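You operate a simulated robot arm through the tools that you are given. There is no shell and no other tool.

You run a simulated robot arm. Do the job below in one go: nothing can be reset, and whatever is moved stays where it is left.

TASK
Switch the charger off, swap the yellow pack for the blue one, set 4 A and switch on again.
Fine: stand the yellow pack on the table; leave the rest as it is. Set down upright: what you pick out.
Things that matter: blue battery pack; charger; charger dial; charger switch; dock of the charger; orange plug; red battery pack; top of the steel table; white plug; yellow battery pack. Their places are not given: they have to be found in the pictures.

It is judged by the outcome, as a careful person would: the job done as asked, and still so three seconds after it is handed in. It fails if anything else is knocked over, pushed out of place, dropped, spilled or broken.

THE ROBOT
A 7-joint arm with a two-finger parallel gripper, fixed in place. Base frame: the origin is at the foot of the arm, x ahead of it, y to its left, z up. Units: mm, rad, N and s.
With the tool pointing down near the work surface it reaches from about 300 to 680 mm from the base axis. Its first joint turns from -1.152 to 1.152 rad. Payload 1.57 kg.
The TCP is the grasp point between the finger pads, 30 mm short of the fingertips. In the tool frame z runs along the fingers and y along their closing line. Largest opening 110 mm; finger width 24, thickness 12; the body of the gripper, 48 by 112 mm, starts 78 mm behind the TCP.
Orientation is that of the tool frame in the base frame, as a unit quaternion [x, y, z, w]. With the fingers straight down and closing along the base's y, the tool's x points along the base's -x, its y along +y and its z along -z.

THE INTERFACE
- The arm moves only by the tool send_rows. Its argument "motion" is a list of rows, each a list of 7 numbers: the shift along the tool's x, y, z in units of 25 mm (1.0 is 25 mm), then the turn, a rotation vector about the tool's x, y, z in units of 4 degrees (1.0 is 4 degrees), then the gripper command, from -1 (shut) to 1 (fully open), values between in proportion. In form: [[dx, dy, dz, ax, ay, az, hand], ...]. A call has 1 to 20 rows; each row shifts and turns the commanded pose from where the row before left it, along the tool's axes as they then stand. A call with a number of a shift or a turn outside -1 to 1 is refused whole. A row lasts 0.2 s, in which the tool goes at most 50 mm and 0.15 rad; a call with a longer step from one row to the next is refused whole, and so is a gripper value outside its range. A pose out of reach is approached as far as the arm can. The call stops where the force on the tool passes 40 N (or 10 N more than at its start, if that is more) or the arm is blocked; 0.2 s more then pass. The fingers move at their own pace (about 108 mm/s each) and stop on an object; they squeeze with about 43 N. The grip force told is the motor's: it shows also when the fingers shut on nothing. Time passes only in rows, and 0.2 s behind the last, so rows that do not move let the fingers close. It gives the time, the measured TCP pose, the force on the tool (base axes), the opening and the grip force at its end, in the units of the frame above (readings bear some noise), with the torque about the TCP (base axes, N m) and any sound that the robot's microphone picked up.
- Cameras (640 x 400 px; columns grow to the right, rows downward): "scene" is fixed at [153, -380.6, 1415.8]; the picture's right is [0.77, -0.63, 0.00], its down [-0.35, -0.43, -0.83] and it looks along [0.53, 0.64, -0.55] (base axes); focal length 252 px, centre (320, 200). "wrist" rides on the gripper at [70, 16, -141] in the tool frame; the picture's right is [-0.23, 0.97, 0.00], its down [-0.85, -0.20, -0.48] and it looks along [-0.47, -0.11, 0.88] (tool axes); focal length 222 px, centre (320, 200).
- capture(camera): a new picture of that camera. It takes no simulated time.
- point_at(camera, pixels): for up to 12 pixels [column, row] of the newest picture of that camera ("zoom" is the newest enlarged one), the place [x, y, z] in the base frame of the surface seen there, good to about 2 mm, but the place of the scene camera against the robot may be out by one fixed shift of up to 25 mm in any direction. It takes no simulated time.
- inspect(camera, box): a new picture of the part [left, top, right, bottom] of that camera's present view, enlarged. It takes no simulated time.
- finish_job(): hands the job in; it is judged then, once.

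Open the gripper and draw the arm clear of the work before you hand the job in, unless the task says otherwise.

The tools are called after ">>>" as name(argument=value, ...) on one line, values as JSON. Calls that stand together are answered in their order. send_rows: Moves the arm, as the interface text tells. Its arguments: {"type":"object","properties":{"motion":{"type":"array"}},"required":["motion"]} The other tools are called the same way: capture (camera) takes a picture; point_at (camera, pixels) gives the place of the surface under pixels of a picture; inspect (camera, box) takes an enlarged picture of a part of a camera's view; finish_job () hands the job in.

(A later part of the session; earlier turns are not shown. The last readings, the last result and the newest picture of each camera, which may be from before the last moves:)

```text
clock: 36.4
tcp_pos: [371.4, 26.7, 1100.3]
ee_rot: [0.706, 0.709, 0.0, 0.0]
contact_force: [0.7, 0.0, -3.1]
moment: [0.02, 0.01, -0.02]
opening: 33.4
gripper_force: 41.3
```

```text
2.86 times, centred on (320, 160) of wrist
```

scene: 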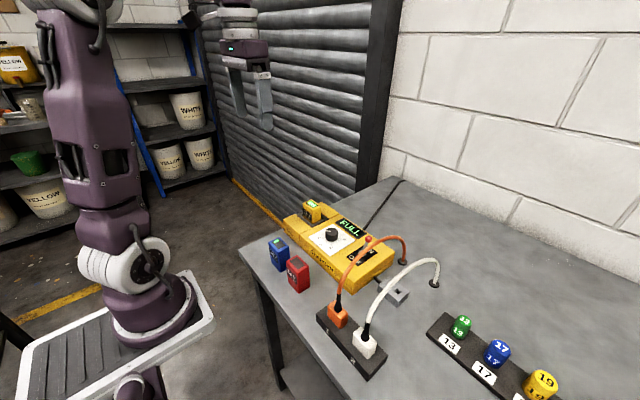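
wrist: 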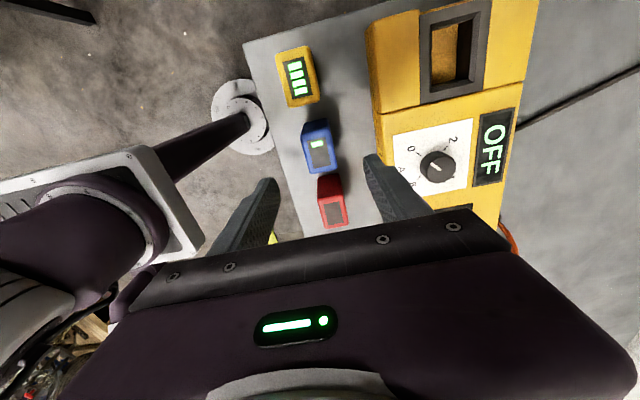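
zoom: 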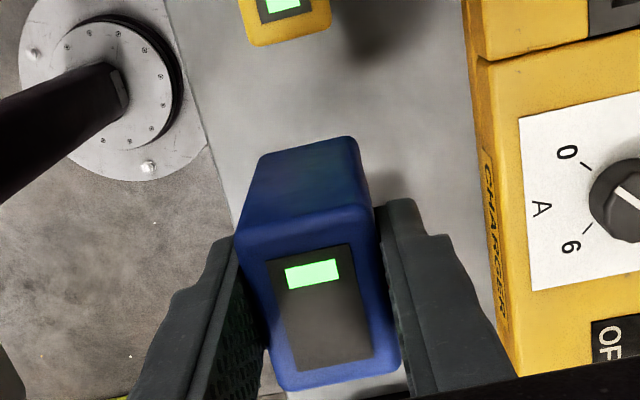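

Blue is held upright. I measure its display corners to know its place in the grip.

>>> point_at(camera="zoom", pixels=[[270, 263], [347, 247], [296, 367], [371, 352], [320, 315], [310, 160], [300, 180], [330, 175]])

```text
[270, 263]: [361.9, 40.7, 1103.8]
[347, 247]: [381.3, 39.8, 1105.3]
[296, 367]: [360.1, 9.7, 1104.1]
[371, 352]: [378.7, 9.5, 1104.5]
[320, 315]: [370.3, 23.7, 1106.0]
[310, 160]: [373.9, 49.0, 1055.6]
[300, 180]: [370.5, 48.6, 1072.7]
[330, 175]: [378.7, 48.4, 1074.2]
```

Pack centre is ≈ (370.7,25.1). I carry it over the dock (target centre 524.2,85.2), staying high.

>>> send_rows(motion=[[0.34, 0.87, 0, 0, 0, 0, -1], [0.34, 0.87, 0, 0, 0, 0, -1], [0.34, 0.87, 0, 0, 0, 0, -1], [0.34, 0.87, 0, 0, 0, 0, -1], [0.34, 0.87, 0, 0, 0, 0, -1], [0.34, 0.87, 0, 0, 0, 0, -1], [0.36, 0.92, 0, 0, 0, 0, -1], [0, 0, 0, 0, 0, 0, -1], [0, 0, 0.8, 0, 0, 0, -1], [0, 0, 0, 0, 0, 0, -1]])

>>> capture(camera="wrist")

>>> inspect(camera="wrist", box=[250, 90, 410, 220])

>>> inspect(camera="scene", box=[250, 140, 390, 250])

```text
clock: 38.6
tcp_pos: [526.2, 86.9, 1078.7]
ee_rot: [0.706, 0.709, 0.0, 0.0]
contact_force: [-0.4, 0.2, -2.0]
moment: [-0.01, 0.01, -0.02]
opening: 33.6
gripper_force: 41.2
```

```text
taken
```

wrist: 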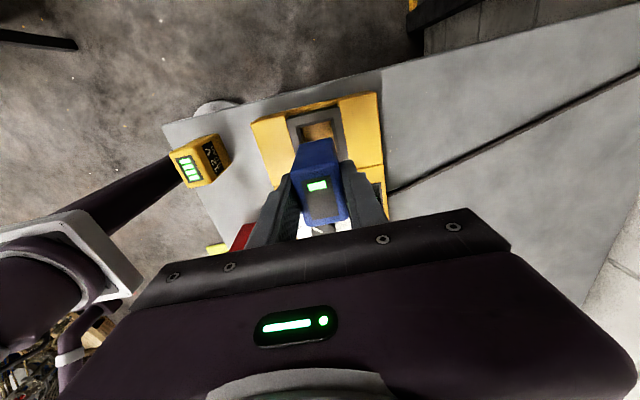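

```text
3.08 times, centred on (330, 155) of wrist
```

zoom: 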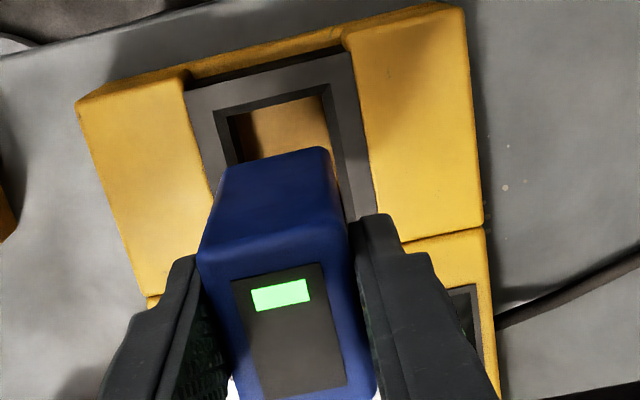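

```text
3.64 times, centred on (320, 195) of scene
```

zoom: 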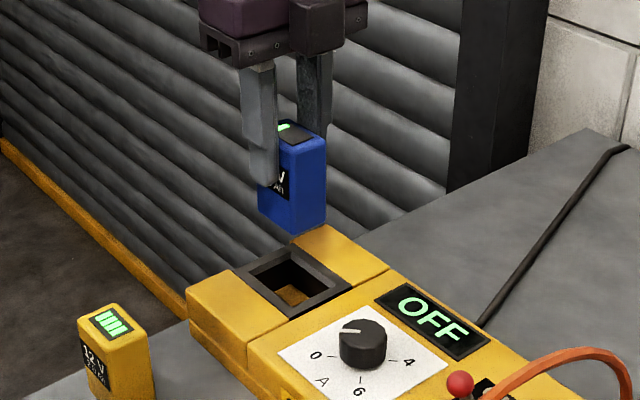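

I measure pack and dock opening in the same wrist picture for relative alignment.

>>> inspect(camera="wrist", box=[250, 90, 410, 220])

>>> point_at(camera="zoom", pixels=[[234, 282], [318, 265], [262, 395], [345, 382], [270, 190], [300, 185], [216, 112], [226, 118], [320, 90], [330, 86], [190, 92], [350, 56]])

>>> point_at(camera="zoom", pixels=[[232, 150], [222, 145], [345, 150], [352, 190], [250, 125], [310, 105], [280, 130], [240, 115], [325, 110], [198, 130], [372, 180], [285, 340]])

```text
3.08 times, centred on (330, 155) of wrist
```

zoom: 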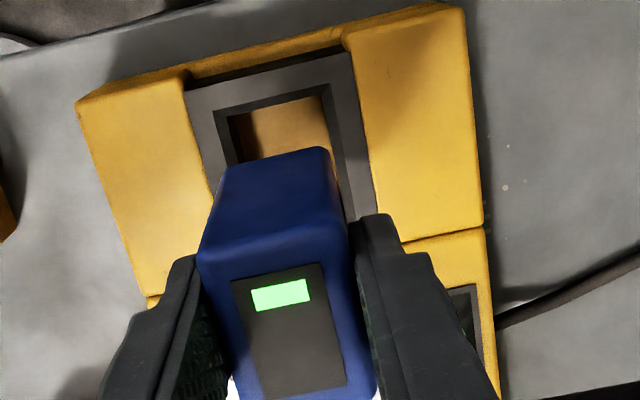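

```text
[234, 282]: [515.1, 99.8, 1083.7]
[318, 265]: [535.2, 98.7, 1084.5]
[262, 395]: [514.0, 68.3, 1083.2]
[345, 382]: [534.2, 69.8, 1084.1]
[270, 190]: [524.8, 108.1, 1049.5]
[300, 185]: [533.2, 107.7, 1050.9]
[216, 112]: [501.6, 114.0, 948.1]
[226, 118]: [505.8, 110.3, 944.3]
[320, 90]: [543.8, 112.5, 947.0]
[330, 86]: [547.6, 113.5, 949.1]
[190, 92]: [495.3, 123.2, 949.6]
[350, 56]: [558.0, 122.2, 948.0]
```

```text
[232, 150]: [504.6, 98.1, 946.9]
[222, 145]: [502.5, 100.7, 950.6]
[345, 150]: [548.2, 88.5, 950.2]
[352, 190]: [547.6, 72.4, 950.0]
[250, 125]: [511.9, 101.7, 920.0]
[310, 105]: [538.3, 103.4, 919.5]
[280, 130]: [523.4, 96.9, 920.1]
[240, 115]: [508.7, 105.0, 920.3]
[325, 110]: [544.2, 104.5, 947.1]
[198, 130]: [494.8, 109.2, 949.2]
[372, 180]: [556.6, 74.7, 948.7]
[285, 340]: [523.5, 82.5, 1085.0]
```

Relative to where the yellow sat (display centre 524.25,84.7), blue is at (524.6,84.15): within 0.6 mm. Dock floor is z=920. I lower to just above the rim with a tiny +y correction, then check.

>>> send_rows(motion=[[0.02, -0.01, 0.7, 0, 0, 0, -1], [0, 0, 0.7, 0, 0, 0, -1], [0, 0, 0.6, 0, 0, 0, -1], [0, 0, 0.15, 0, 0, 0, -1], [0, 0, 0, 0, 0, 0, -1]])

>>> inspect(camera="wrist", box=[250, 90, 410, 220])

>>> inspect(camera="scene", box=[260, 160, 380, 250])

```text
clock: 39.8
tcp_pos: [525.0, 86.5, 1026.5]
ee_rot: [0.706, 0.708, 0.001, 0.0]
contact_force: [0.7, -0.7, -2.7]
moment: [-0.05, 0.0, 0.04]
opening: 34.0
gripper_force: 41.1
```

```text
3.08 times, centred on (330, 155) of wrist
```

zoom: 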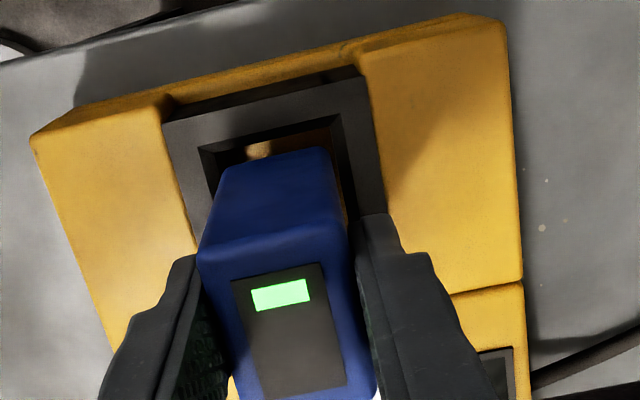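

```text
4.44 times, centred on (320, 205) of scene
```

zoom: 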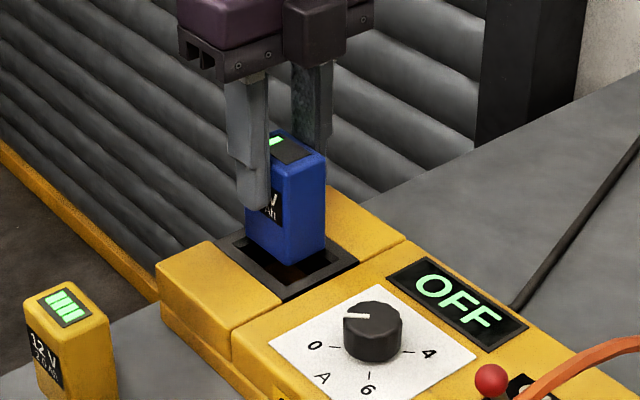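

Blue is right over the opening. I lower in 3–4 mm steps, watching force.

>>> send_rows(motion=[[0, 0, 0.14, 0, 0, 0, -1], [0, 0, 0.14, 0, 0, 0, -1], [0, 0, 0.14, 0, 0, 0, -1], [0, 0, 0.14, 0, 0, 0, -1], [0, 0, 0.14, 0, 0, 0, -1], [0, 0, 0.14, 0, 0, 0, -1], [0, 0, 0, 0, 0, 0, -1]])

```text
clock: 41.4
tcp_pos: [525.0, 87.1, 1005.4]
ee_rot: [0.706, 0.708, 0.0, 0.0]
contact_force: [-0.4, 0.3, -2.1]
moment: [-0.01, -0.03, 0.0]
opening: 33.6
gripper_force: 41.6
```

No resistance; the bottom is ~15 mm from the floor. I continue slowly.

>>> send_rows(motion=[[0, 0, 0.12, 0, 0, 0, -1], [0, 0, 0.12, 0, 0, 0, -1], [0, 0, 0.12, 0, 0, 0, -1], [0, 0, 0.1, 0, 0, 0, -1], [0, 0, 0, 0, 0, 0, -1]])

```text
clock: 42.6
tcp_pos: [524.3, 87.1, 993.1]
ee_rot: [0.706, 0.708, 0.0, -0.001]
contact_force: [-0.4, 0.0, -2.4]
moment: [0.0, -0.01, 0.04]
opening: 33.7
gripper_force: 41.2
```

Still free; ~2.5 mm to go. I take 1 mm steps to seat the pack.

>>> send_rows(motion=[[0, 0, 0.04, 0, 0, 0, -1], [0, 0, 0.04, 0, 0, 0, -1], [0, 0, 0, 0, 0, 0, -1]])

>>> inspect(camera="scene", box=[260, 160, 380, 250])

```text
clock: 43.4
tcp_pos: [525.9, 87.1, 991.8]
ee_rot: [0.705, 0.709, 0.0, -0.001]
contact_force: [0.0, 0.1, -0.8]
moment: [-0.01, -0.01, 0.0]
opening: 33.5
gripper_force: 41.2
```

```text
4.44 times, centred on (320, 205) of scene
```

zoom: 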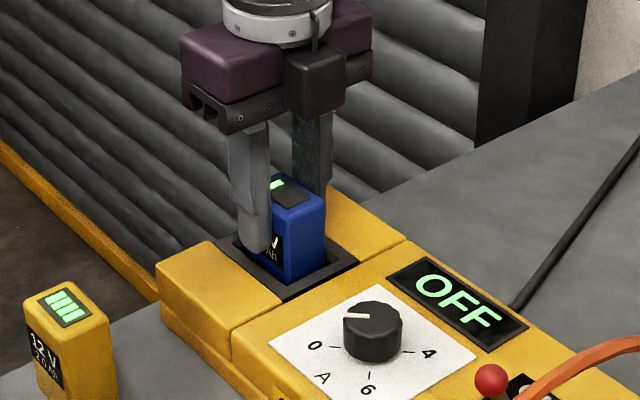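

Nearly seated (force easing to -0.8 N). One more millimetre step.

>>> send_rows(motion=[[0, 0, 0.04, 0, 0, 0, -1], [0, 0, 0, 0, 0, 0, -1]])

```text
clock: 44.0
tcp_pos: [524.6, 86.3, 991.2]
ee_rot: [0.705, 0.709, 0.0, 0.001]
contact_force: [2.9, 1.5, 0.5]
moment: [0.16, -0.13, 0.03]
opening: 33.8
gripper_force: 41.8
```

>>> send_rows(motion=[[0, 0, 0.03, 0, 0, 0, -1], [0, 0, 0, 0, 0, 0, -1]])

```text
clock: 44.6
tcp_pos: [526.1, 85.8, 989.8]
ee_rot: [0.707, 0.708, 0.001, 0.0]
contact_force: [1.2, -1.3, -1.2]
moment: [-0.08, -0.07, -0.01]
opening: 34.0
gripper_force: 40.4
```

Contact not yet definite at z≈990; I check the pack top height against the expected 994.5 via the wrist camera.

>>> inspect(camera="wrist", box=[250, 90, 410, 220])

>>> point_at(camera="zoom", pixels=[[285, 340], [250, 330], [320, 330], [300, 370], [270, 310], [234, 282], [318, 265], [262, 395], [345, 382]])

```text
3.08 times, centred on (330, 155) of wrist
```

zoom: 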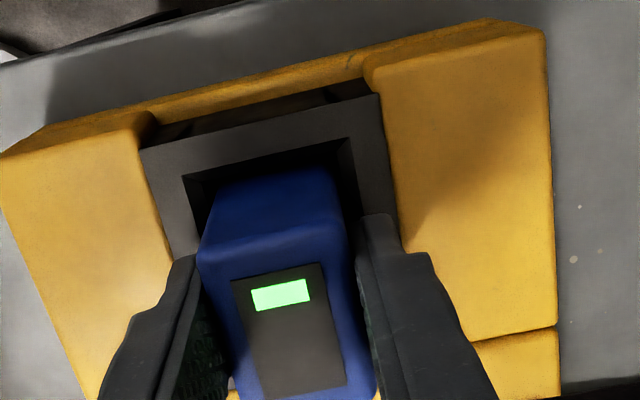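

```text
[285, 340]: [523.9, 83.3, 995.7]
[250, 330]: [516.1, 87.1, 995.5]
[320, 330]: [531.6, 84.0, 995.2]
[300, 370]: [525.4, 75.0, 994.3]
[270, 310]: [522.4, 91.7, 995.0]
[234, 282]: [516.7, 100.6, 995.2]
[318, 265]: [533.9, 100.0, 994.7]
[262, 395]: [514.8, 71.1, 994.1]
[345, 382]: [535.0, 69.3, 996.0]
```

Top is at ≈995.0 vs 994.6 seated: under 1 mm to go. I step down 0.5 mm at a time.

>>> send_rows(motion=[[0, 0, 0.02, 0, 0, 0, -1], [0, 0, 0.02, 0, 0, 0, -1], [0, 0, 0, 0, 0, 0, -1]])

```text
clock: 45.4
tcp_pos: [524.1, 85.8, 989.1]
ee_rot: [0.706, 0.708, 0.0, 0.0]
contact_force: [-5.3, -1.7, 14.3]
moment: [-0.24, 0.35, -0.06]
opening: 33.7
gripper_force: 41.6
```

Seated: 14 N upward reaction. I open the fingers in place.

>>> send_rows(motion=[[0, 0, 0, 0, 0, 0, -0.3], [0, 0, 0, 0, 0, 0, 0], [0, 0, 0, 0, 0, 0, 0.3], [0, 0, 0, 0, 0, 0, 0.3]])

>>> inspect(camera="wrist", box=[250, 90, 410, 220])

>>> point_at(camera="zoom", pixels=[[285, 340], [250, 330], [320, 330], [300, 370]])

```text
clock: 46.4
tcp_pos: [525.3, 86.7, 988.2]
ee_rot: [0.706, 0.709, 0.0, 0.001]
contact_force: [-0.2, 0.4, -0.2]
moment: [-0.01, 0.03, 0.0]
opening: 71.3
gripper_force: 0.1
```

```text
3.08 times, centred on (330, 155) of wrist
```

zoom: 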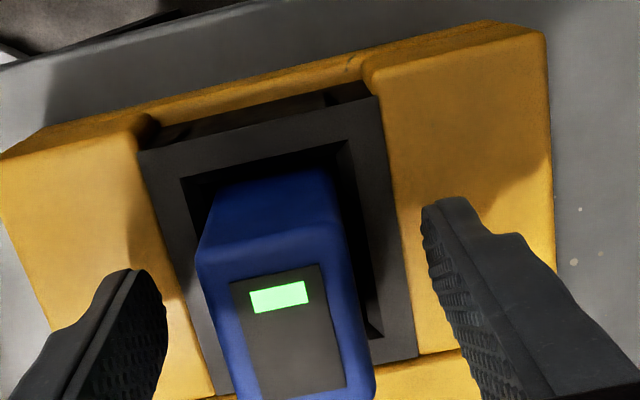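

```text
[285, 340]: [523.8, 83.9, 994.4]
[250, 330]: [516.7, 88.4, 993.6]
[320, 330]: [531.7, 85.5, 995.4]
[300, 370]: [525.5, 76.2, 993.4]
```

Blue is seated (top ≈994.2), fingers clear. I rise and move over the dial at about (504.6,-25.4).

>>> send_rows(motion=[[0, 0, -0.6, 0, 0, 0, 0.3], [0, 0, -1, 0, 0, 0, 0.3], [0, 0, -1, 0, 0, 0, 0.3], [0, 0, -1, 0, 0, 0, 0.3], [0, 0, -1, 0, 0, 0, 0.3], [0, 0, -0.4, 0, 0, 0, 0.3], [-0.9, -0.16, 0, 0, 0, 0, 0.3], [-0.9, -0.16, 0, 0, 0, 0, 0.3], [-0.9, -0.16, 0, 0, 0, 0, 0.3], [-0.9, -0.16, 0, 0, 0, 0, 0.3], [-0.9, -0.16, 0, 0, 0, 0, 0.3], [0, 0, 0, 0, 0, 0, 0.3]])

>>> capture(camera="wrist")

>>> inspect(camera="wrist", box=[270, 120, 390, 220])

```text
clock: 49.0
tcp_pos: [505.9, -25.9, 1115.1]
ee_rot: [0.706, 0.709, 0.0, 0.0]
contact_force: [0.2, -0.8, 0.0]
moment: [-0.05, -0.01, 0.01]
opening: 71.4
gripper_force: 0.0
```

```text
taken
```

wrist: 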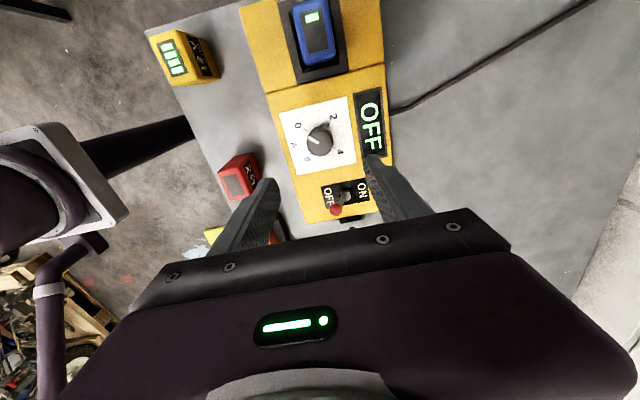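

```text
4.00 times, centred on (330, 170) of wrist
```

zoom: 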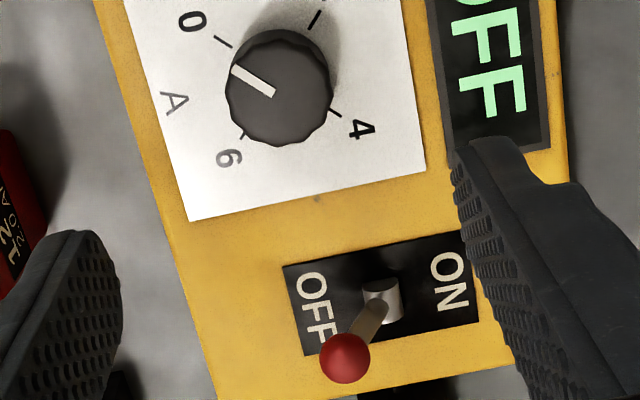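

The state of the charger is OFF and the dial is now well seen. I measure knob centre, pointer, and tick positions.

>>> inspect(camera="wrist", box=[280, 95, 365, 170])

>>> point_at(camera="wrist", pixels=[[320, 142], [309, 137], [331, 148], [316, 154], [323, 129], [298, 126], [333, 117], [340, 152], [307, 160], [335, 209]])

```text
5.33 times, centred on (322, 132) of wrist
```

zoom: 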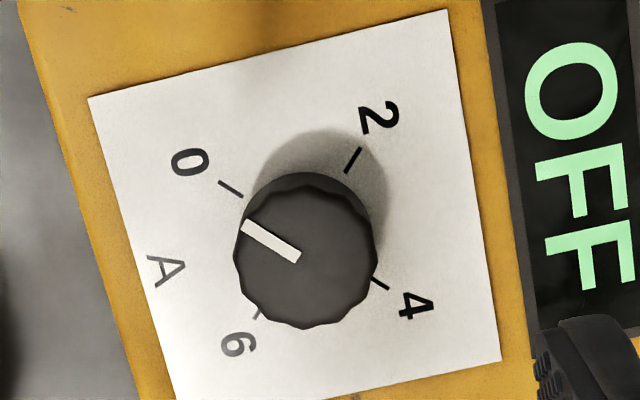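

```text
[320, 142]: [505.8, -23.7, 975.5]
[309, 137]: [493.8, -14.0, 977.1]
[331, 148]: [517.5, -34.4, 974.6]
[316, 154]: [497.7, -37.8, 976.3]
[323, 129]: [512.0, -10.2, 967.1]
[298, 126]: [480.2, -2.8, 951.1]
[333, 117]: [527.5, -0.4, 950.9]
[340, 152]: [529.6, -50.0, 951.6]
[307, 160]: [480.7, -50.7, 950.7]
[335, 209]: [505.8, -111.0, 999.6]
```

>>> point_at(camera="zoom", pixels=[[240, 258], [372, 252], [305, 186], [308, 325], [298, 256], [246, 226], [230, 188], [352, 160], [380, 284], [345, 200], [265, 310], [360, 310]])

```text
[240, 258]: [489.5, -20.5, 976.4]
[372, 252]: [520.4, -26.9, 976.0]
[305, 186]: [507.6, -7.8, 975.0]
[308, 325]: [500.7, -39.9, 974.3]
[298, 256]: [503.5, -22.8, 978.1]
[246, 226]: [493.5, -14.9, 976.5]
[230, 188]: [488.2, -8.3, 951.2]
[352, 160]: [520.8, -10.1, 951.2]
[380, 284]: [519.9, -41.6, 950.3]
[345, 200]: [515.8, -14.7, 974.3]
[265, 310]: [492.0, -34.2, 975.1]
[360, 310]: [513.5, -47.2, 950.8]
```

Knob centre ≈ (504.5,-25.2), diameter ≈31 mm, top z≈976. I now turn the open gripper back in the air toward -90° so a single clockwise half-turn stroke is possible.

>>> send_rows(motion=[[0, 0, 0, 0, 0, -1, 0.3], [0, 0, 0, 0, 0, -1, 0.3], [0, 0, 0, 0, 0, -1, 0.3], [0, 0, 0, 0, 0, -1, 0.3], [0, 0, 0, 0, 0, -1, 0.3], [0, 0, 0, 0, 0, -1, 0.3], [0, 0, 0, 0, 0, -1, 0.3], [0, 0, 0, 0, 0, -1, 0.3], [0, 0, 0, 0, 0, -1, 0.3], [0, 0, 0, 0, 0, -1, 0.3], [0, 0, 0, 0, 0, -1, 0.3], [0, 0, 0, 0, 0, -1, 0.3], [0, 0, 0, 0, 0, -1, 0.3], [0, 0, 0, 0, 0, -1, 0.3], [0, 0, 0, 0, 0, -1, 0.3], [0, 0, 0, 0, 0, -1, 0.3], [0, 0, 0, 0, 0, -1, 0.3], [0, 0, 0, 0, 0, -1, 0.3], [0, 0, 0, 0, 0, -1, 0.3], [0, 0, 0, 0, 0, -1, 0.3]])

>>> send_rows(motion=[[0, 0, 0, 0, 0, -1, 0.3], [0, 0, 0, 0, 0, -1, 0.3], [0, 0, 0, 0, 0, -1, 0.3], [0, 0, 0, 0, 0, -1, 0.3], [0, 0, 0, 0, 0, -1, 0.3], [0, 0, 0, 0, 0, -1, 0.3], [0, 0, 0, 0, 0, -1, 0.3], [0, 0, 0, 0, 0, -1, 0.3], [0, 0, 0, 0, 0, -1, 0.3], [0, 0, 0, 0, 0, -1, 0.3], [0, 0, 0, 0, 0, -1, 0.3], [0, 0, 0, 0, 0, -1, 0.3], [0, 0, 0, 0, 0, -1, 0.3], [0, 0, 0, 0, 0, -1, 0.3], [0, 0, 0, 0, 0, -1, 0.3], [0, 0, 0, 0, 0, -1, 0.3], [0, 0, 0, 0, 0, -1, 0.3], [0, 0, 0, 0, 0, -1, 0.3], [0, 0, 0, 0, 0, -1, 0.3], [0, 0, 0, 0, 0, -1, 0.3]])

```text
clock: 53.2
tcp_pos: [505.3, -26.9, 1113.0]
ee_rot: [0.085, 0.996, 0.0, 0.0]
contact_force: [-0.5, 0.0, 0.1]
moment: [0.04, 0.01, -0.02]
opening: 71.4
gripper_force: 0.1
```

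```text
clock: 57.4
tcp_pos: [506.3, -24.7, 1113.1]
ee_rot: [-0.575, 0.818, 0.001, 0.0]
contact_force: [0.3, 0.2, -0.9]
moment: [0.05, -0.05, 0.03]
opening: 71.4
gripper_force: 0.0
```

Rotation reaches -70° freely; five more rows bring it to -90°.

>>> send_rows(motion=[[0, 0, 0, 0, 0, -1, 0.3], [0, 0, 0, 0, 0, -1, 0.3], [0, 0, 0, 0, 0, -1, 0.3], [0, 0, 0, 0, 0, -1, 0.3], [0, 0, 0, 0, 0, -1, 0.3], [0, 0, 0, 0, 0, 0, 0.1], [0, 0, 0, 0, 0, 0, 0.1]])

>>> capture(camera="wrist")

>>> inspect(camera="wrist", box=[270, 110, 370, 210])

```text
clock: 59.0
tcp_pos: [506.6, -24.3, 1114.6]
ee_rot: [0.709, -0.706, 0.0, 0.0]
contact_force: [-0.6, -0.2, 0.4]
moment: [0.01, -0.03, -0.03]
opening: 60.4
gripper_force: 0.1
```

```text
taken
```

wrist: 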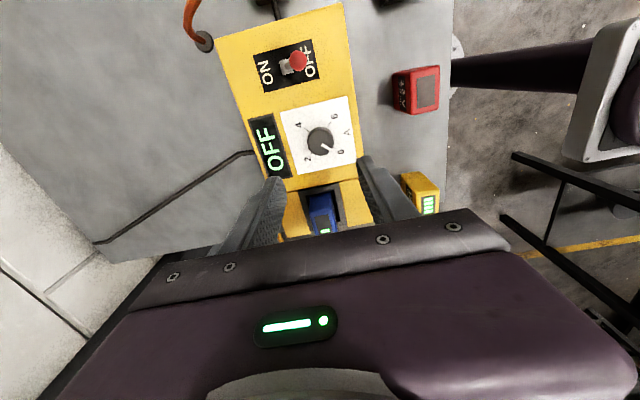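

```text
4.00 times, centred on (320, 160) of wrist
```

zoom: 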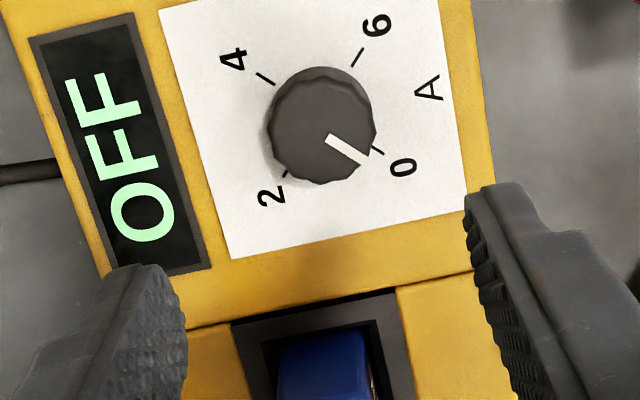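

I measure ticks and knob outline from this opposite viewpoint to pin the centre.

>>> point_at(camera="zoom", pixels=[[377, 150], [265, 78], [357, 57], [284, 175], [273, 130], [372, 120], [320, 75], [325, 178], [330, 140], [364, 160], [322, 130]])

```text
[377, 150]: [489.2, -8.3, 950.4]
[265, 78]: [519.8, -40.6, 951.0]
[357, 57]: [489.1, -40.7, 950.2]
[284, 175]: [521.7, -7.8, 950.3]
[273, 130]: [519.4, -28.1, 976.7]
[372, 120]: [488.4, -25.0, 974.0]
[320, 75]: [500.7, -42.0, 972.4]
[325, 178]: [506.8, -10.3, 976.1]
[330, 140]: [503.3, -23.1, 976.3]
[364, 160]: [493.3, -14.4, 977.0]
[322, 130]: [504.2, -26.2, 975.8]
```

Tick centre averages (504.7,-24.9); TCP averages ≈(506,-25.3). I shift 1.3 mm in -x and descend partway, collecting more pose readings.

>>> send_rows(motion=[[0, 0.05, 0.9, 0, 0, 0, 0.1], [0, 0, 0.9, 0, 0, 0, 0.1], [0, 0, 0.9, 0, 0, 0, 0.1], [0, 0, 0, 0, 0, 0, 0.1], [0, 0, 0, 0, 0, 0, 0.1]])

>>> send_rows(motion=[[0, 0, 0, 0, 0, 0, 0.1]])

>>> send_rows(motion=[[0, 0, 0, 0, 0, 0, 0.1]])

>>> send_rows(motion=[[0, 0, 0, 0, 0, 0, 0.1]])

>>> inspect(camera="wrist", box=[250, 110, 390, 220])

```text
clock: 60.2
tcp_pos: [504.0, -22.8, 1046.0]
ee_rot: [0.708, -0.706, 0.0, -0.001]
contact_force: [-0.1, -0.8, -0.6]
moment: [0.02, 0.02, 0.02]
opening: 60.5
gripper_force: 0.0
```

```text
clock: 60.6
tcp_pos: [503.4, -23.7, 1046.8]
ee_rot: [0.708, -0.706, 0.0, -0.001]
contact_force: [-0.5, 0.7, 0.3]
moment: [0.02, -0.01, -0.01]
opening: 60.4
gripper_force: 0.0
```

```text
clock: 61.0
tcp_pos: [503.7, -22.9, 1047.4]
ee_rot: [0.708, -0.706, 0.0, 0.0]
contact_force: [0.5, -0.4, 0.2]
moment: [-0.01, 0.0, -0.01]
opening: 60.1
gripper_force: 0.1
```

```text
clock: 61.4
tcp_pos: [504.0, -23.7, 1048.6]
ee_rot: [0.708, -0.706, 0.0, 0.0]
contact_force: [-0.6, -1.6, 0.2]
moment: [-0.04, 0.01, 0.0]
opening: 60.5
gripper_force: 0.1
```

```text
3.64 times, centred on (320, 165) of wrist
```

zoom: 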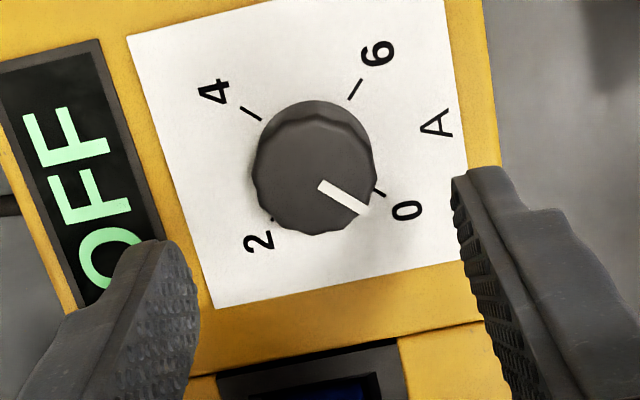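

TCP averages (503.8,-23.3) here. I re-measure ticks from this closer view before correcting.

>>> point_at(camera="zoom", pixels=[[378, 191], [250, 113], [355, 89], [265, 220], [213, 92], [376, 53], [406, 210], [258, 242], [320, 187], [358, 207], [270, 215]])

```text
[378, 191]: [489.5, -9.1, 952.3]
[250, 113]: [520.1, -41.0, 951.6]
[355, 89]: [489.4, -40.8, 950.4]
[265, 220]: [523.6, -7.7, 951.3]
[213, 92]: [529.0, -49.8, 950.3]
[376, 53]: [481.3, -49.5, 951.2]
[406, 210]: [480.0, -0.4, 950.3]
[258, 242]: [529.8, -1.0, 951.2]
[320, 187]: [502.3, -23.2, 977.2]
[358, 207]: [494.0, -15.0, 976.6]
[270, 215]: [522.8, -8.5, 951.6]
```

Knob centre is (505.0,-25.0). I correct by (+1.2,-1.7) mm and descend to z≈988, with open fingers either side of the knob.

>>> send_rows(motion=[[0.068, -0.048, 0.6, 0, 0, 0, 0.1], [0, 0, 0.6, 0, 0, 0, 0.1], [0, 0, 0.6, 0, 0, 0, 0.1], [0, 0, 0.55, 0, 0, 0, 0.1], [0, 0, 0, 0, 0, 0, 0.1], [0, 0, 0, 0, 0, 0, 0.1]])

>>> send_rows(motion=[[0, 0, 0, 0, 0, 0, 0.1]])

>>> send_rows(motion=[[0, 0, 0, 0, 0, 0, 0.1]])

>>> send_rows(motion=[[0, 0, 0, 0, 0, 0, 0.1]])

>>> inspect(camera="wrist", box=[250, 110, 390, 220])

>>> inspect(camera="scene", box=[270, 170, 400, 260])

```text
clock: 62.8
tcp_pos: [506.0, -26.4, 987.0]
ee_rot: [0.708, -0.706, 0.0, -0.001]
contact_force: [-0.1, -0.8, 0.7]
moment: [-0.02, 0.01, -0.01]
opening: 60.3
gripper_force: 0.0
```

```text
clock: 63.2
tcp_pos: [505.5, -25.5, 987.0]
ee_rot: [0.708, -0.706, 0.0, 0.0]
contact_force: [-0.4, 0.9, 0.5]
moment: [0.01, -0.02, 0.01]
opening: 60.4
gripper_force: 0.1
```

```text
clock: 63.6
tcp_pos: [506.3, -26.6, 987.3]
ee_rot: [0.708, -0.706, 0.001, 0.0]
contact_force: [0.6, -0.1, -0.2]
moment: [-0.01, -0.01, -0.02]
opening: 60.4
gripper_force: 0.1
```

```text
clock: 64.0
tcp_pos: [506.3, -25.7, 987.3]
ee_rot: [0.708, -0.706, 0.0, 0.0]
contact_force: [-0.2, -0.1, 0.7]
moment: [0.01, -0.01, 0.01]
opening: 60.4
gripper_force: 0.0
```

```text
3.64 times, centred on (320, 165) of wrist
```

zoom: 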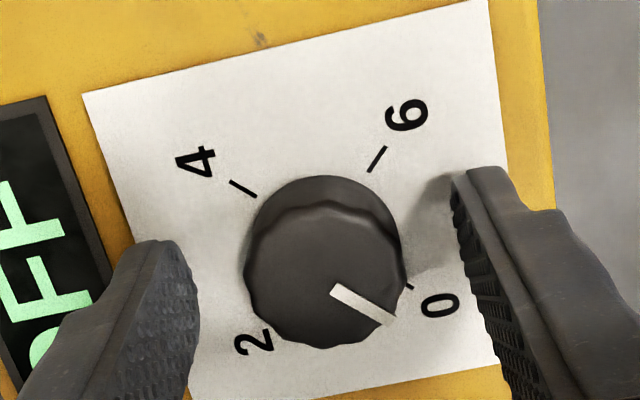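

```text
4.44 times, centred on (335, 215) of scene
```

zoom: 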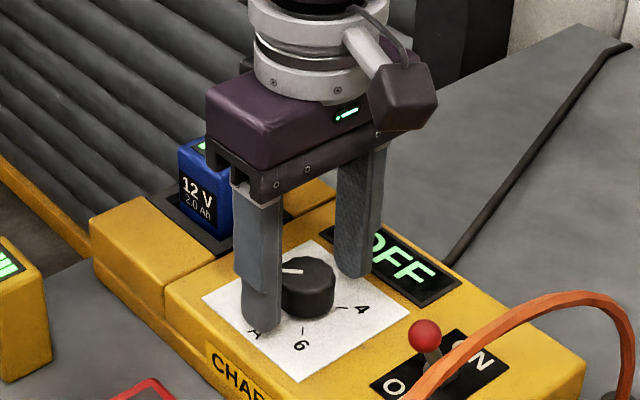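

TCP reads ≈(506.0,-26.0) vs knob (505,-25): I correct by 0.8 mm each way and close on the knob.

>>> send_rows(motion=[[-0.032, 0.032, 0, 0, 0, 0, 0.1], [0, 0, 0, 0, 0, 0, 0.1], [0, 0, 0, 0, 0, 0, -0.3], [0, 0, 0, 0, 0, 0, -1], [0, 0, 0, 0, 0, 0, -1], [0, 0, 0, 0, 0, 0, -1]])

```text
clock: 65.4
tcp_pos: [504.9, -26.0, 987.8]
ee_rot: [0.708, -0.706, 0.0, -0.001]
contact_force: [-1.0, 0.5, 0.8]
moment: [-0.02, 0.06, 0.02]
opening: 33.4
gripper_force: 41.2
```

Knob gripped at 33.4 mm with little side force. I turn clockwise a first 12° and check force and picture.

>>> send_rows(motion=[[0, 0, 0, 0, 0, 0.8, -1], [0, 0, 0, 0, 0, 0.8, -1], [0, 0, 0, 0, 0, 0.8, -1], [0, 0, 0, 0, 0, 0.8, -1], [0, 0, 0, 0, 0, 0, -1]])

>>> inspect(camera="wrist", box=[250, 110, 390, 220])

```text
clock: 66.6
tcp_pos: [505.7, -25.4, 987.0]
ee_rot: [-0.624, 0.781, 0.001, -0.001]
contact_force: [-5.5, 5.0, -26.9]
moment: [0.83, -0.1, 0.01]
opening: 33.5
gripper_force: 41.0
```

```text
3.64 times, centred on (320, 165) of wrist
```

zoom: 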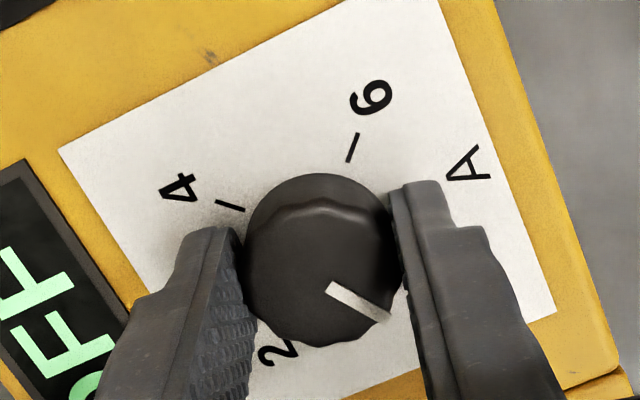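

The knob turns with the gripper (pointer fixed in picture, labels rotated). The tool pulls up with 27 N, so I lower ~1 mm to relieve it, then continue.

>>> send_rows(motion=[[0, 0, 0.04, 0, 0, 0, -1], [0, 0, 0, 0, 0, 0, -1]])

```text
clock: 67.2
tcp_pos: [505.8, -25.6, 987.5]
ee_rot: [-0.625, 0.78, 0.002, -0.001]
contact_force: [-14.5, 11.2, -16.5]
moment: [0.54, 0.56, 0.0]
opening: 33.3
gripper_force: 41.2
```

Forces vary with the arm's small jitter but stay tolerable. I continue turning clockwise 20°.

>>> send_rows(motion=[[0, 0, 0, 0, 0, 1, -1], [0, 0, 0, 0, 0, 1, -1], [0, 0, 0, 0, 0, 1, -1], [0, 0, 0, 0, 0, 1, -1], [0, 0, 0, 0, 0, 1, -1]])

```text
clock: 68.4
tcp_pos: [504.8, -25.9, 988.6]
ee_rot: [-0.48, 0.877, 0.0, 0.0]
contact_force: [-23.1, 13.0, 7.5]
moment: [0.8, 0.41, -0.02]
opening: 33.3
gripper_force: 41.2
```

Angle -57°, side force (-23,13) N along the closing line; I shift 0.8 mm that way to relieve and turn on.

>>> send_rows(motion=[[0, 0.03, 0, 0, 0, 0, -1], [0, 0, 0, 0, 0, 1, -1], [0, 0, 0, 0, 0, 1, -1], [0, 0, 0, 0, 0, 1, -1], [0, 0, 0, 0, 0, 1, -1], [0, 0, 0, 0, 0, 1, -1]])

>>> inspect(camera="wrist", box=[250, 110, 390, 220])

```text
clock: 69.8
tcp_pos: [504.7, -25.2, 987.5]
ee_rot: [-0.321, 0.947, 0.0, 0.002]
contact_force: [-2.2, -0.4, 14.2]
moment: [-0.73, 0.89, -0.03]
opening: 33.4
gripper_force: 40.9
```

```text
3.64 times, centred on (320, 165) of wrist
```

zoom: 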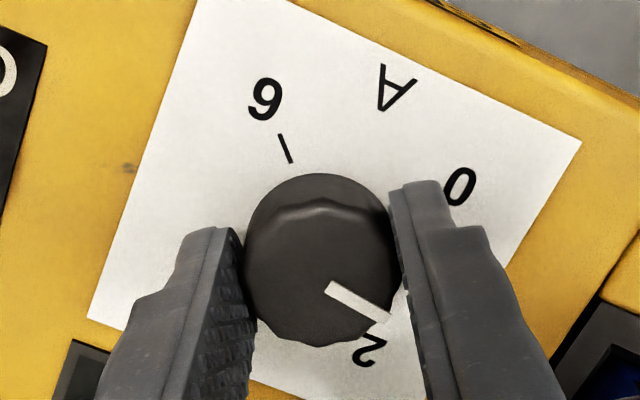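

Angle -37°, the pointer nears 2 and forces are low. I continue 40°.

>>> send_rows(motion=[[0, 0, 0, 0, 0, 1, -1], [0, 0, 0, 0, 0, 1, -1], [0, 0, 0, 0, 0, 1, -1], [0, 0, 0, 0, 0, 1, -1], [0, 0, 0, 0, 0, 1, -1], [0, 0, 0, 0, 0, 1, -1], [0, 0, 0, 0, 0, 1, -1], [0, 0, 0, 0, 0, 1, -1]])

```text
clock: 70.8
tcp_pos: [503.7, -26.3, 987.7]
ee_rot: [-0.203, 0.979, 0.0, 0.0]
contact_force: [-5.1, 1.9, 8.6]
moment: [0.17, 0.49, 0.0]
opening: 33.1
gripper_force: 41.4
stopped in row 4: the force on the tool passed its limit at 40 N (the readings are from after the stop); the commanded pose is now the measured one
```

Stopped at -23° on a force peak; readings have settled to below 10 N. I continue in a shorter batch.

>>> send_rows(motion=[[0, 0, 0, 0, 0, 0.8, -1], [0, 0, 0, 0, 0, 0.8, -1], [0, 0, 0, 0, 0, 0.8, -1], [0, 0, 0, 0, 0, 0.8, -1]])

>>> inspect(camera="wrist", box=[250, 110, 390, 220])

```text
clock: 71.8
tcp_pos: [503.6, -24.3, 987.8]
ee_rot: [-0.091, 0.996, 0.0, 0.001]
contact_force: [-10.4, 6.7, 14.5]
moment: [0.47, -0.8, 0.0]
opening: 33.3
gripper_force: 41.3
```

```text
3.64 times, centred on (320, 165) of wrist
```

zoom: 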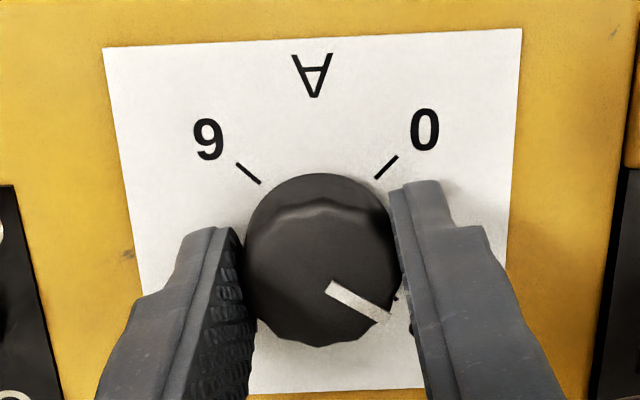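

Angle -10°, still turning together. Next batch of 16–20°.

>>> send_rows(motion=[[0, 0, -0.01, 0, 0, 0.8, -1], [0, 0, 0, 0, 0, 0.8, -1], [0, 0, 0, 0, 0, 0.8, -1], [0, 0, 0, 0, 0, 0.8, -1], [0, 0, 0, 0, 0, 0.8, -1]])

```text
clock: 73.0
tcp_pos: [504.1, -25.1, 987.6]
ee_rot: [0.048, 0.999, 0.0, 0.001]
contact_force: [-15.2, 12.7, 5.6]
moment: [0.33, -0.24, -0.01]
opening: 33.5
gripper_force: 41.7
```

Angle +5.5°. I relieve side force slightly and continue.

>>> send_rows(motion=[[0.016, 0.016, 0, 0, 0, 0.8, -1], [0, 0, 0, 0, 0, 0.8, -1], [0, 0, 0, 0, 0, 0.8, -1], [0, 0, 0, 0, 0, 0.8, -1], [0, 0, 0, 0, 0, 0.8, -1]])

```text
clock: 74.2
tcp_pos: [504.8, -24.8, 987.6]
ee_rot: [0.187, 0.982, 0.0, 0.001]
contact_force: [-15.0, 10.1, 5.1]
moment: [0.15, -0.57, -0.02]
opening: 33.2
gripper_force: 41.6
```

Angle +21.6°, forces steady below 20 N. I go on clockwise.

>>> send_rows(motion=[[0.016, 0.016, 0, 0, 0, 0.8, -1], [0, 0, 0, 0, 0, 0.8, -1], [0, 0, 0, 0, 0, 0.8, -1], [0, 0, 0, 0, 0, 0.8, -1], [0, 0, 0, 0, 0, 0.8, -1], [0, 0, 0, 0, 0, 0.8, -1]])

>>> inspect(camera="wrist", box=[250, 110, 390, 220])

```text
clock: 75.5
tcp_pos: [504.6, -25.2, 987.9]
ee_rot: [0.348, 0.937, 0.0, 0.001]
contact_force: [-6.5, -5.6, 11.0]
moment: [-0.4, -0.29, 0.0]
opening: 33.3
gripper_force: 41.2
```

```text
3.64 times, centred on (320, 165) of wrist
```

zoom: 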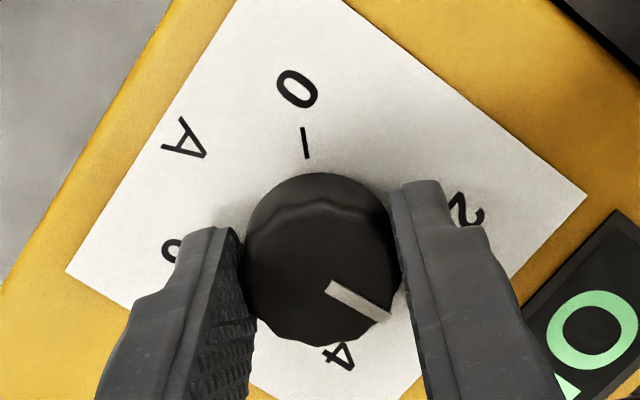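

Angle +40.7°, the pointer has passed 2 and approaches 4. I continue about 20°.

>>> send_rows(motion=[[0, 0, -0.01, 0, 0, 0.8, -1], [0, 0, 0, 0, 0, 0.8, -1], [0, 0, 0, 0, 0, 0.8, -1], [0, 0, 0, 0, 0, 0.8, -1], [0, 0, 0, 0, 0, 0.8, -1], [0, 0, 0, 0, 0, 0.8, -1]])

```text
clock: 77.0
tcp_pos: [504.0, -24.9, 987.1]
ee_rot: [0.498, 0.867, -0.001, 0.0]
contact_force: [-0.3, -13.3, -7.2]
moment: [-0.43, 0.36, 0.0]
opening: 33.5
gripper_force: 41.4
```

Angle +59.7°. Another 20° next.

>>> send_rows(motion=[[0, 0, 0, 0, 0, 0.8, -1], [0, 0, 0, 0, 0, 0.8, -1], [0, 0, 0, 0, 0, 0.8, -1], [0, 0, 0, 0, 0, 0.8, -1], [0, 0, 0, 0, 0, 0.8, -1], [0, 0, 0, 0, 0, 0.8, -1]])

>>> inspect(camera="wrist", box=[250, 110, 390, 220])

>>> inspect(camera="scene", box=[270, 170, 400, 260])

```text
clock: 78.3
tcp_pos: [504.4, -25.3, 987.1]
ee_rot: [0.636, 0.771, 0.0, 0.002]
contact_force: [-0.2, -18.1, -2.6]
moment: [-1.28, -0.42, 0.02]
opening: 33.3
gripper_force: 41.1
```

```text
3.64 times, centred on (320, 165) of wrist
```

zoom: 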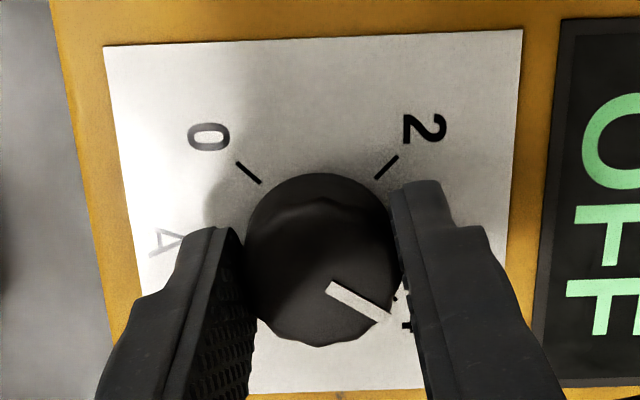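

```text
4.44 times, centred on (335, 215) of scene
```

zoom: 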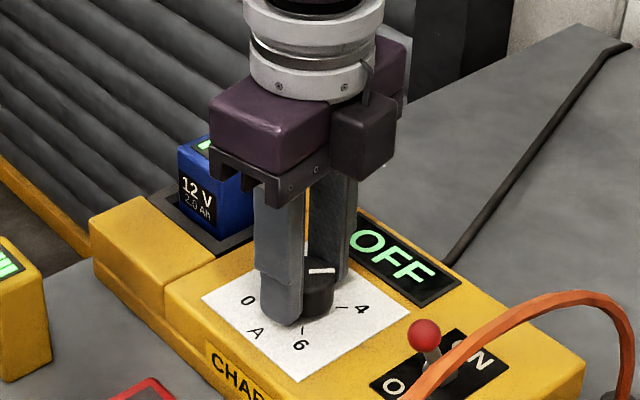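

Angle 79.0°; started at -90.2°, so 10.8° remain for the exact half turn. I turn that.

>>> send_rows(motion=[[0, 0, 0, 0, 0, 0.7, -1], [0, 0, 0, 0, 0, 0.7, -1], [0, 0, 0, 0, 0, 0.7, -1], [0, 0, 0, 0, 0, 0.6, -1], [0, 0, 0, 0, 0, 0, -1], [0, 0, 0, 0, 0, 0, -1]])

>>> inspect(camera="wrist", box=[250, 110, 390, 220])

```text
clock: 79.8
tcp_pos: [504.9, -26.2, 987.1]
ee_rot: [0.706, 0.708, 0.0, 0.001]
contact_force: [5.4, -19.3, -8.1]
moment: [0.04, -0.15, -0.01]
opening: 33.4
gripper_force: 41.5
```

```text
3.64 times, centred on (320, 165) of wrist
```

zoom: 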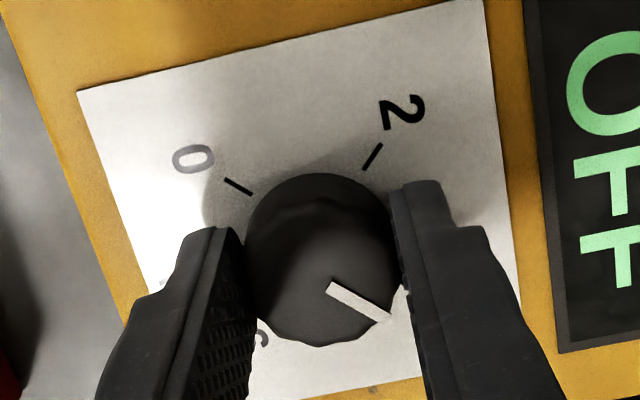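

Angle 89.8° – the half turn is complete. I open the fingers gently and rise to inspect the dial.

>>> send_rows(motion=[[0, 0, 0, 0, 0, 0, -0.3], [0, 0, 0, 0, 0, 0, 0.1], [0, 0, 0, 0, 0, 0, 0.1], [0, 0, -0.8, 0, 0, 0, 0.1], [0, 0, -0.8, 0, 0, 0, 0.1], [0, 0, -0.8, 0, 0, 0, 0.1], [0, 0, -0.8, 0, 0, 0, 0.1], [0, 0, -0.8, 0, 0, 0, 0.1], [0, 0, 0, 0, 0, 0, 0.1]])

>>> inspect(camera="wrist", box=[270, 90, 370, 180])

>>> point_at(camera="zoom", pixels=[[320, 200]])

```text
clock: 81.8
tcp_pos: [504.6, -24.9, 1089.5]
ee_rot: [0.706, 0.708, 0.001, 0.0]
contact_force: [0.4, -0.3, -0.2]
moment: [0.02, -0.02, 0.03]
opening: 60.5
gripper_force: 0.0
```

```text
4.44 times, centred on (320, 135) of wrist
```

zoom: 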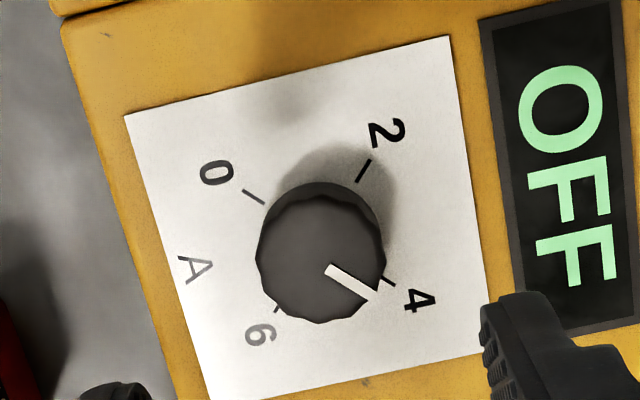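

```text
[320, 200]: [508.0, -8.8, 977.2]
```

The pointer now aims at 4. I check the pointer direction in 3D.

>>> point_at(camera="zoom", pixels=[[330, 270], [374, 294], [352, 282], [387, 280], [253, 198], [364, 170], [418, 301], [216, 173], [385, 133]])

```text
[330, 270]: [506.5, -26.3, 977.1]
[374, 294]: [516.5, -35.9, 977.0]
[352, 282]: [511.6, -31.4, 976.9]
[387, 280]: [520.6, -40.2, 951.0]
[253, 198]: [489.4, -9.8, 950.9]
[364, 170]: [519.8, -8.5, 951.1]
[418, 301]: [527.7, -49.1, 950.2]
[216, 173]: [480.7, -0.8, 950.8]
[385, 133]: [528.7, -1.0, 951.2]
```

Pointer at ≈-43.5° vs 4-tick at -45°: set to 4. Now I close the fingers and move to the -x side of the lever (ball ≈ (505.8,-114.5,993)), at x≈475.

>>> send_rows(motion=[[0, 0, 0, 0, 0, 0, -1], [0, 0, 0, 0, 0, 0, -1], [-0.9, -0.29, 0, 0, 0, 0, -1], [-0.9, -0.29, 0, 0, 0, 0, -1], [-0.9, -0.29, 0, 0, 0, 0, -1], [-0.9, -0.29, 0, 0, 0, 0, -1], [0, 0, 0, 0, 0, 0, -1]])

>>> inspect(camera="wrist", box=[220, 90, 420, 230])

>>> inspect(camera="scene", box=[280, 170, 420, 280])

```text
clock: 83.3
tcp_pos: [474.7, -113.8, 1088.8]
ee_rot: [0.706, 0.708, 0.001, 0.001]
contact_force: [-0.6, -0.5, 0.3]
moment: [0.0, 0.03, -0.04]
opening: 0.0
gripper_force: 21.6
```

```text
2.86 times, centred on (320, 160) of wrist
```

zoom: 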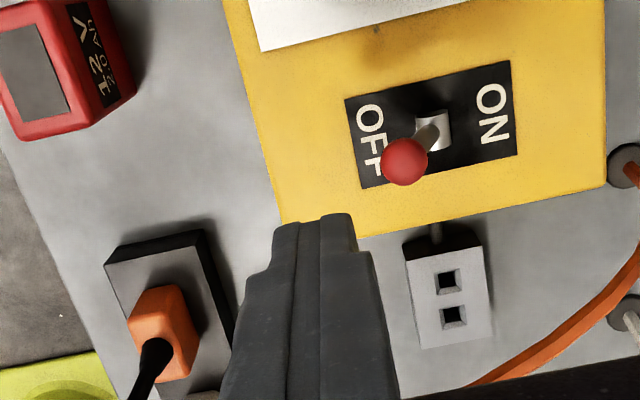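

```text
3.64 times, centred on (350, 225) of scene
```

zoom: 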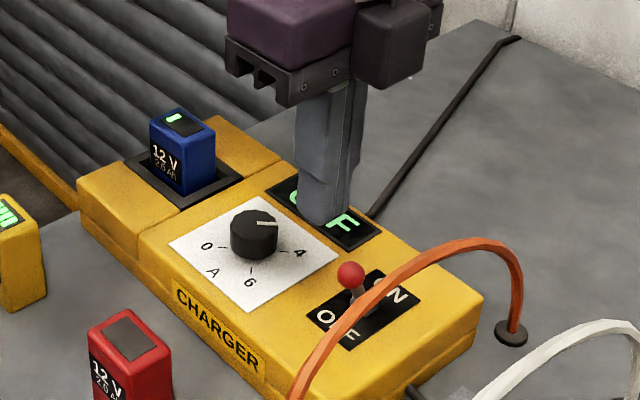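

All good; fingers are on the -x side of the lever. I descend to z≈1010.

>>> send_rows(motion=[[0, 0, 0.8, 0, 0, 0, -1], [0, 0, 0.8, 0, 0, 0, -1], [0, 0, 0.8, 0, 0, 0, -1], [0, 0, 0.75, 0, 0, 0, -1], [0, 0, 0, 0, 0, 0, -1]])

>>> inspect(camera="wrist", box=[220, 90, 420, 230])

```text
clock: 84.5
tcp_pos: [475.4, -116.6, 1010.4]
ee_rot: [0.706, 0.708, 0.001, 0.001]
contact_force: [-0.3, -0.3, -0.4]
moment: [-0.04, 0.03, 0.0]
opening: 0.0
gripper_force: 21.3
```

```text
2.86 times, centred on (320, 160) of wrist
```

zoom: 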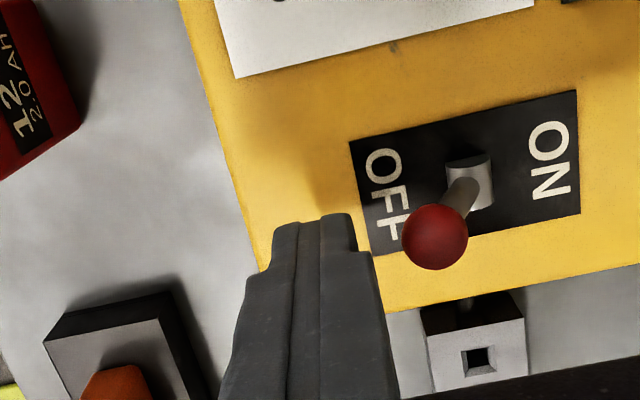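

The finger is beside the ball on its -x side. I push toward +x (ON) in 6 mm steps.

>>> send_rows(motion=[[0, 0.25, 0, 0, 0, 0, -1], [0, 0.25, 0, 0, 0, 0, -1], [0, 0.25, 0, 0, 0, 0, -1], [0, 0.25, 0, 0, 0, 0, -1], [0, 0.25, 0, 0, 0, 0, -1], [0, 0.25, 0, 0, 0, 0, -1], [0, 0, 0, 0, 0, 0, -1]])

>>> inspect(camera="wrist", box=[220, 90, 420, 230])

>>> inspect(camera="scene", box=[280, 170, 420, 280])

```text
clock: 86.2
tcp_pos: [512.8, -114.7, 1007.9]
ee_rot: [0.706, 0.708, 0.001, 0.0]
contact_force: [1.2, 0.0, 0.5]
moment: [0.04, 0.01, 0.01]
opening: 0.1
gripper_force: 21.2
```

```text
2.86 times, centred on (320, 160) of wrist
```

zoom: 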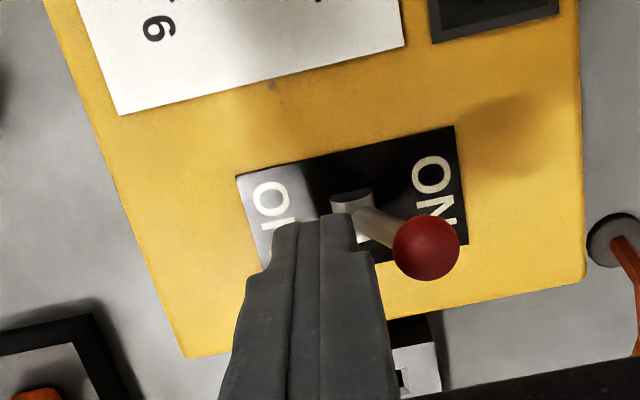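

```text
3.64 times, centred on (350, 225) of scene
```

zoom: 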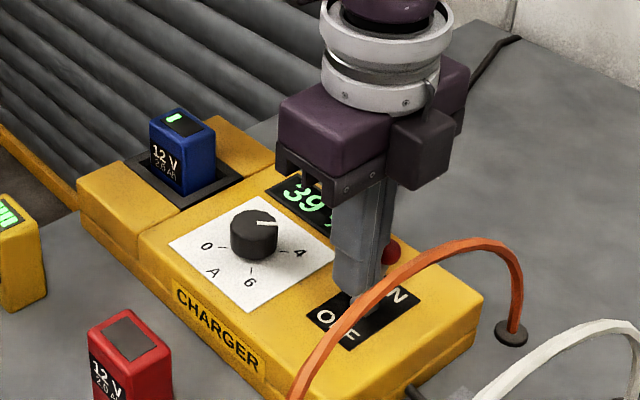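

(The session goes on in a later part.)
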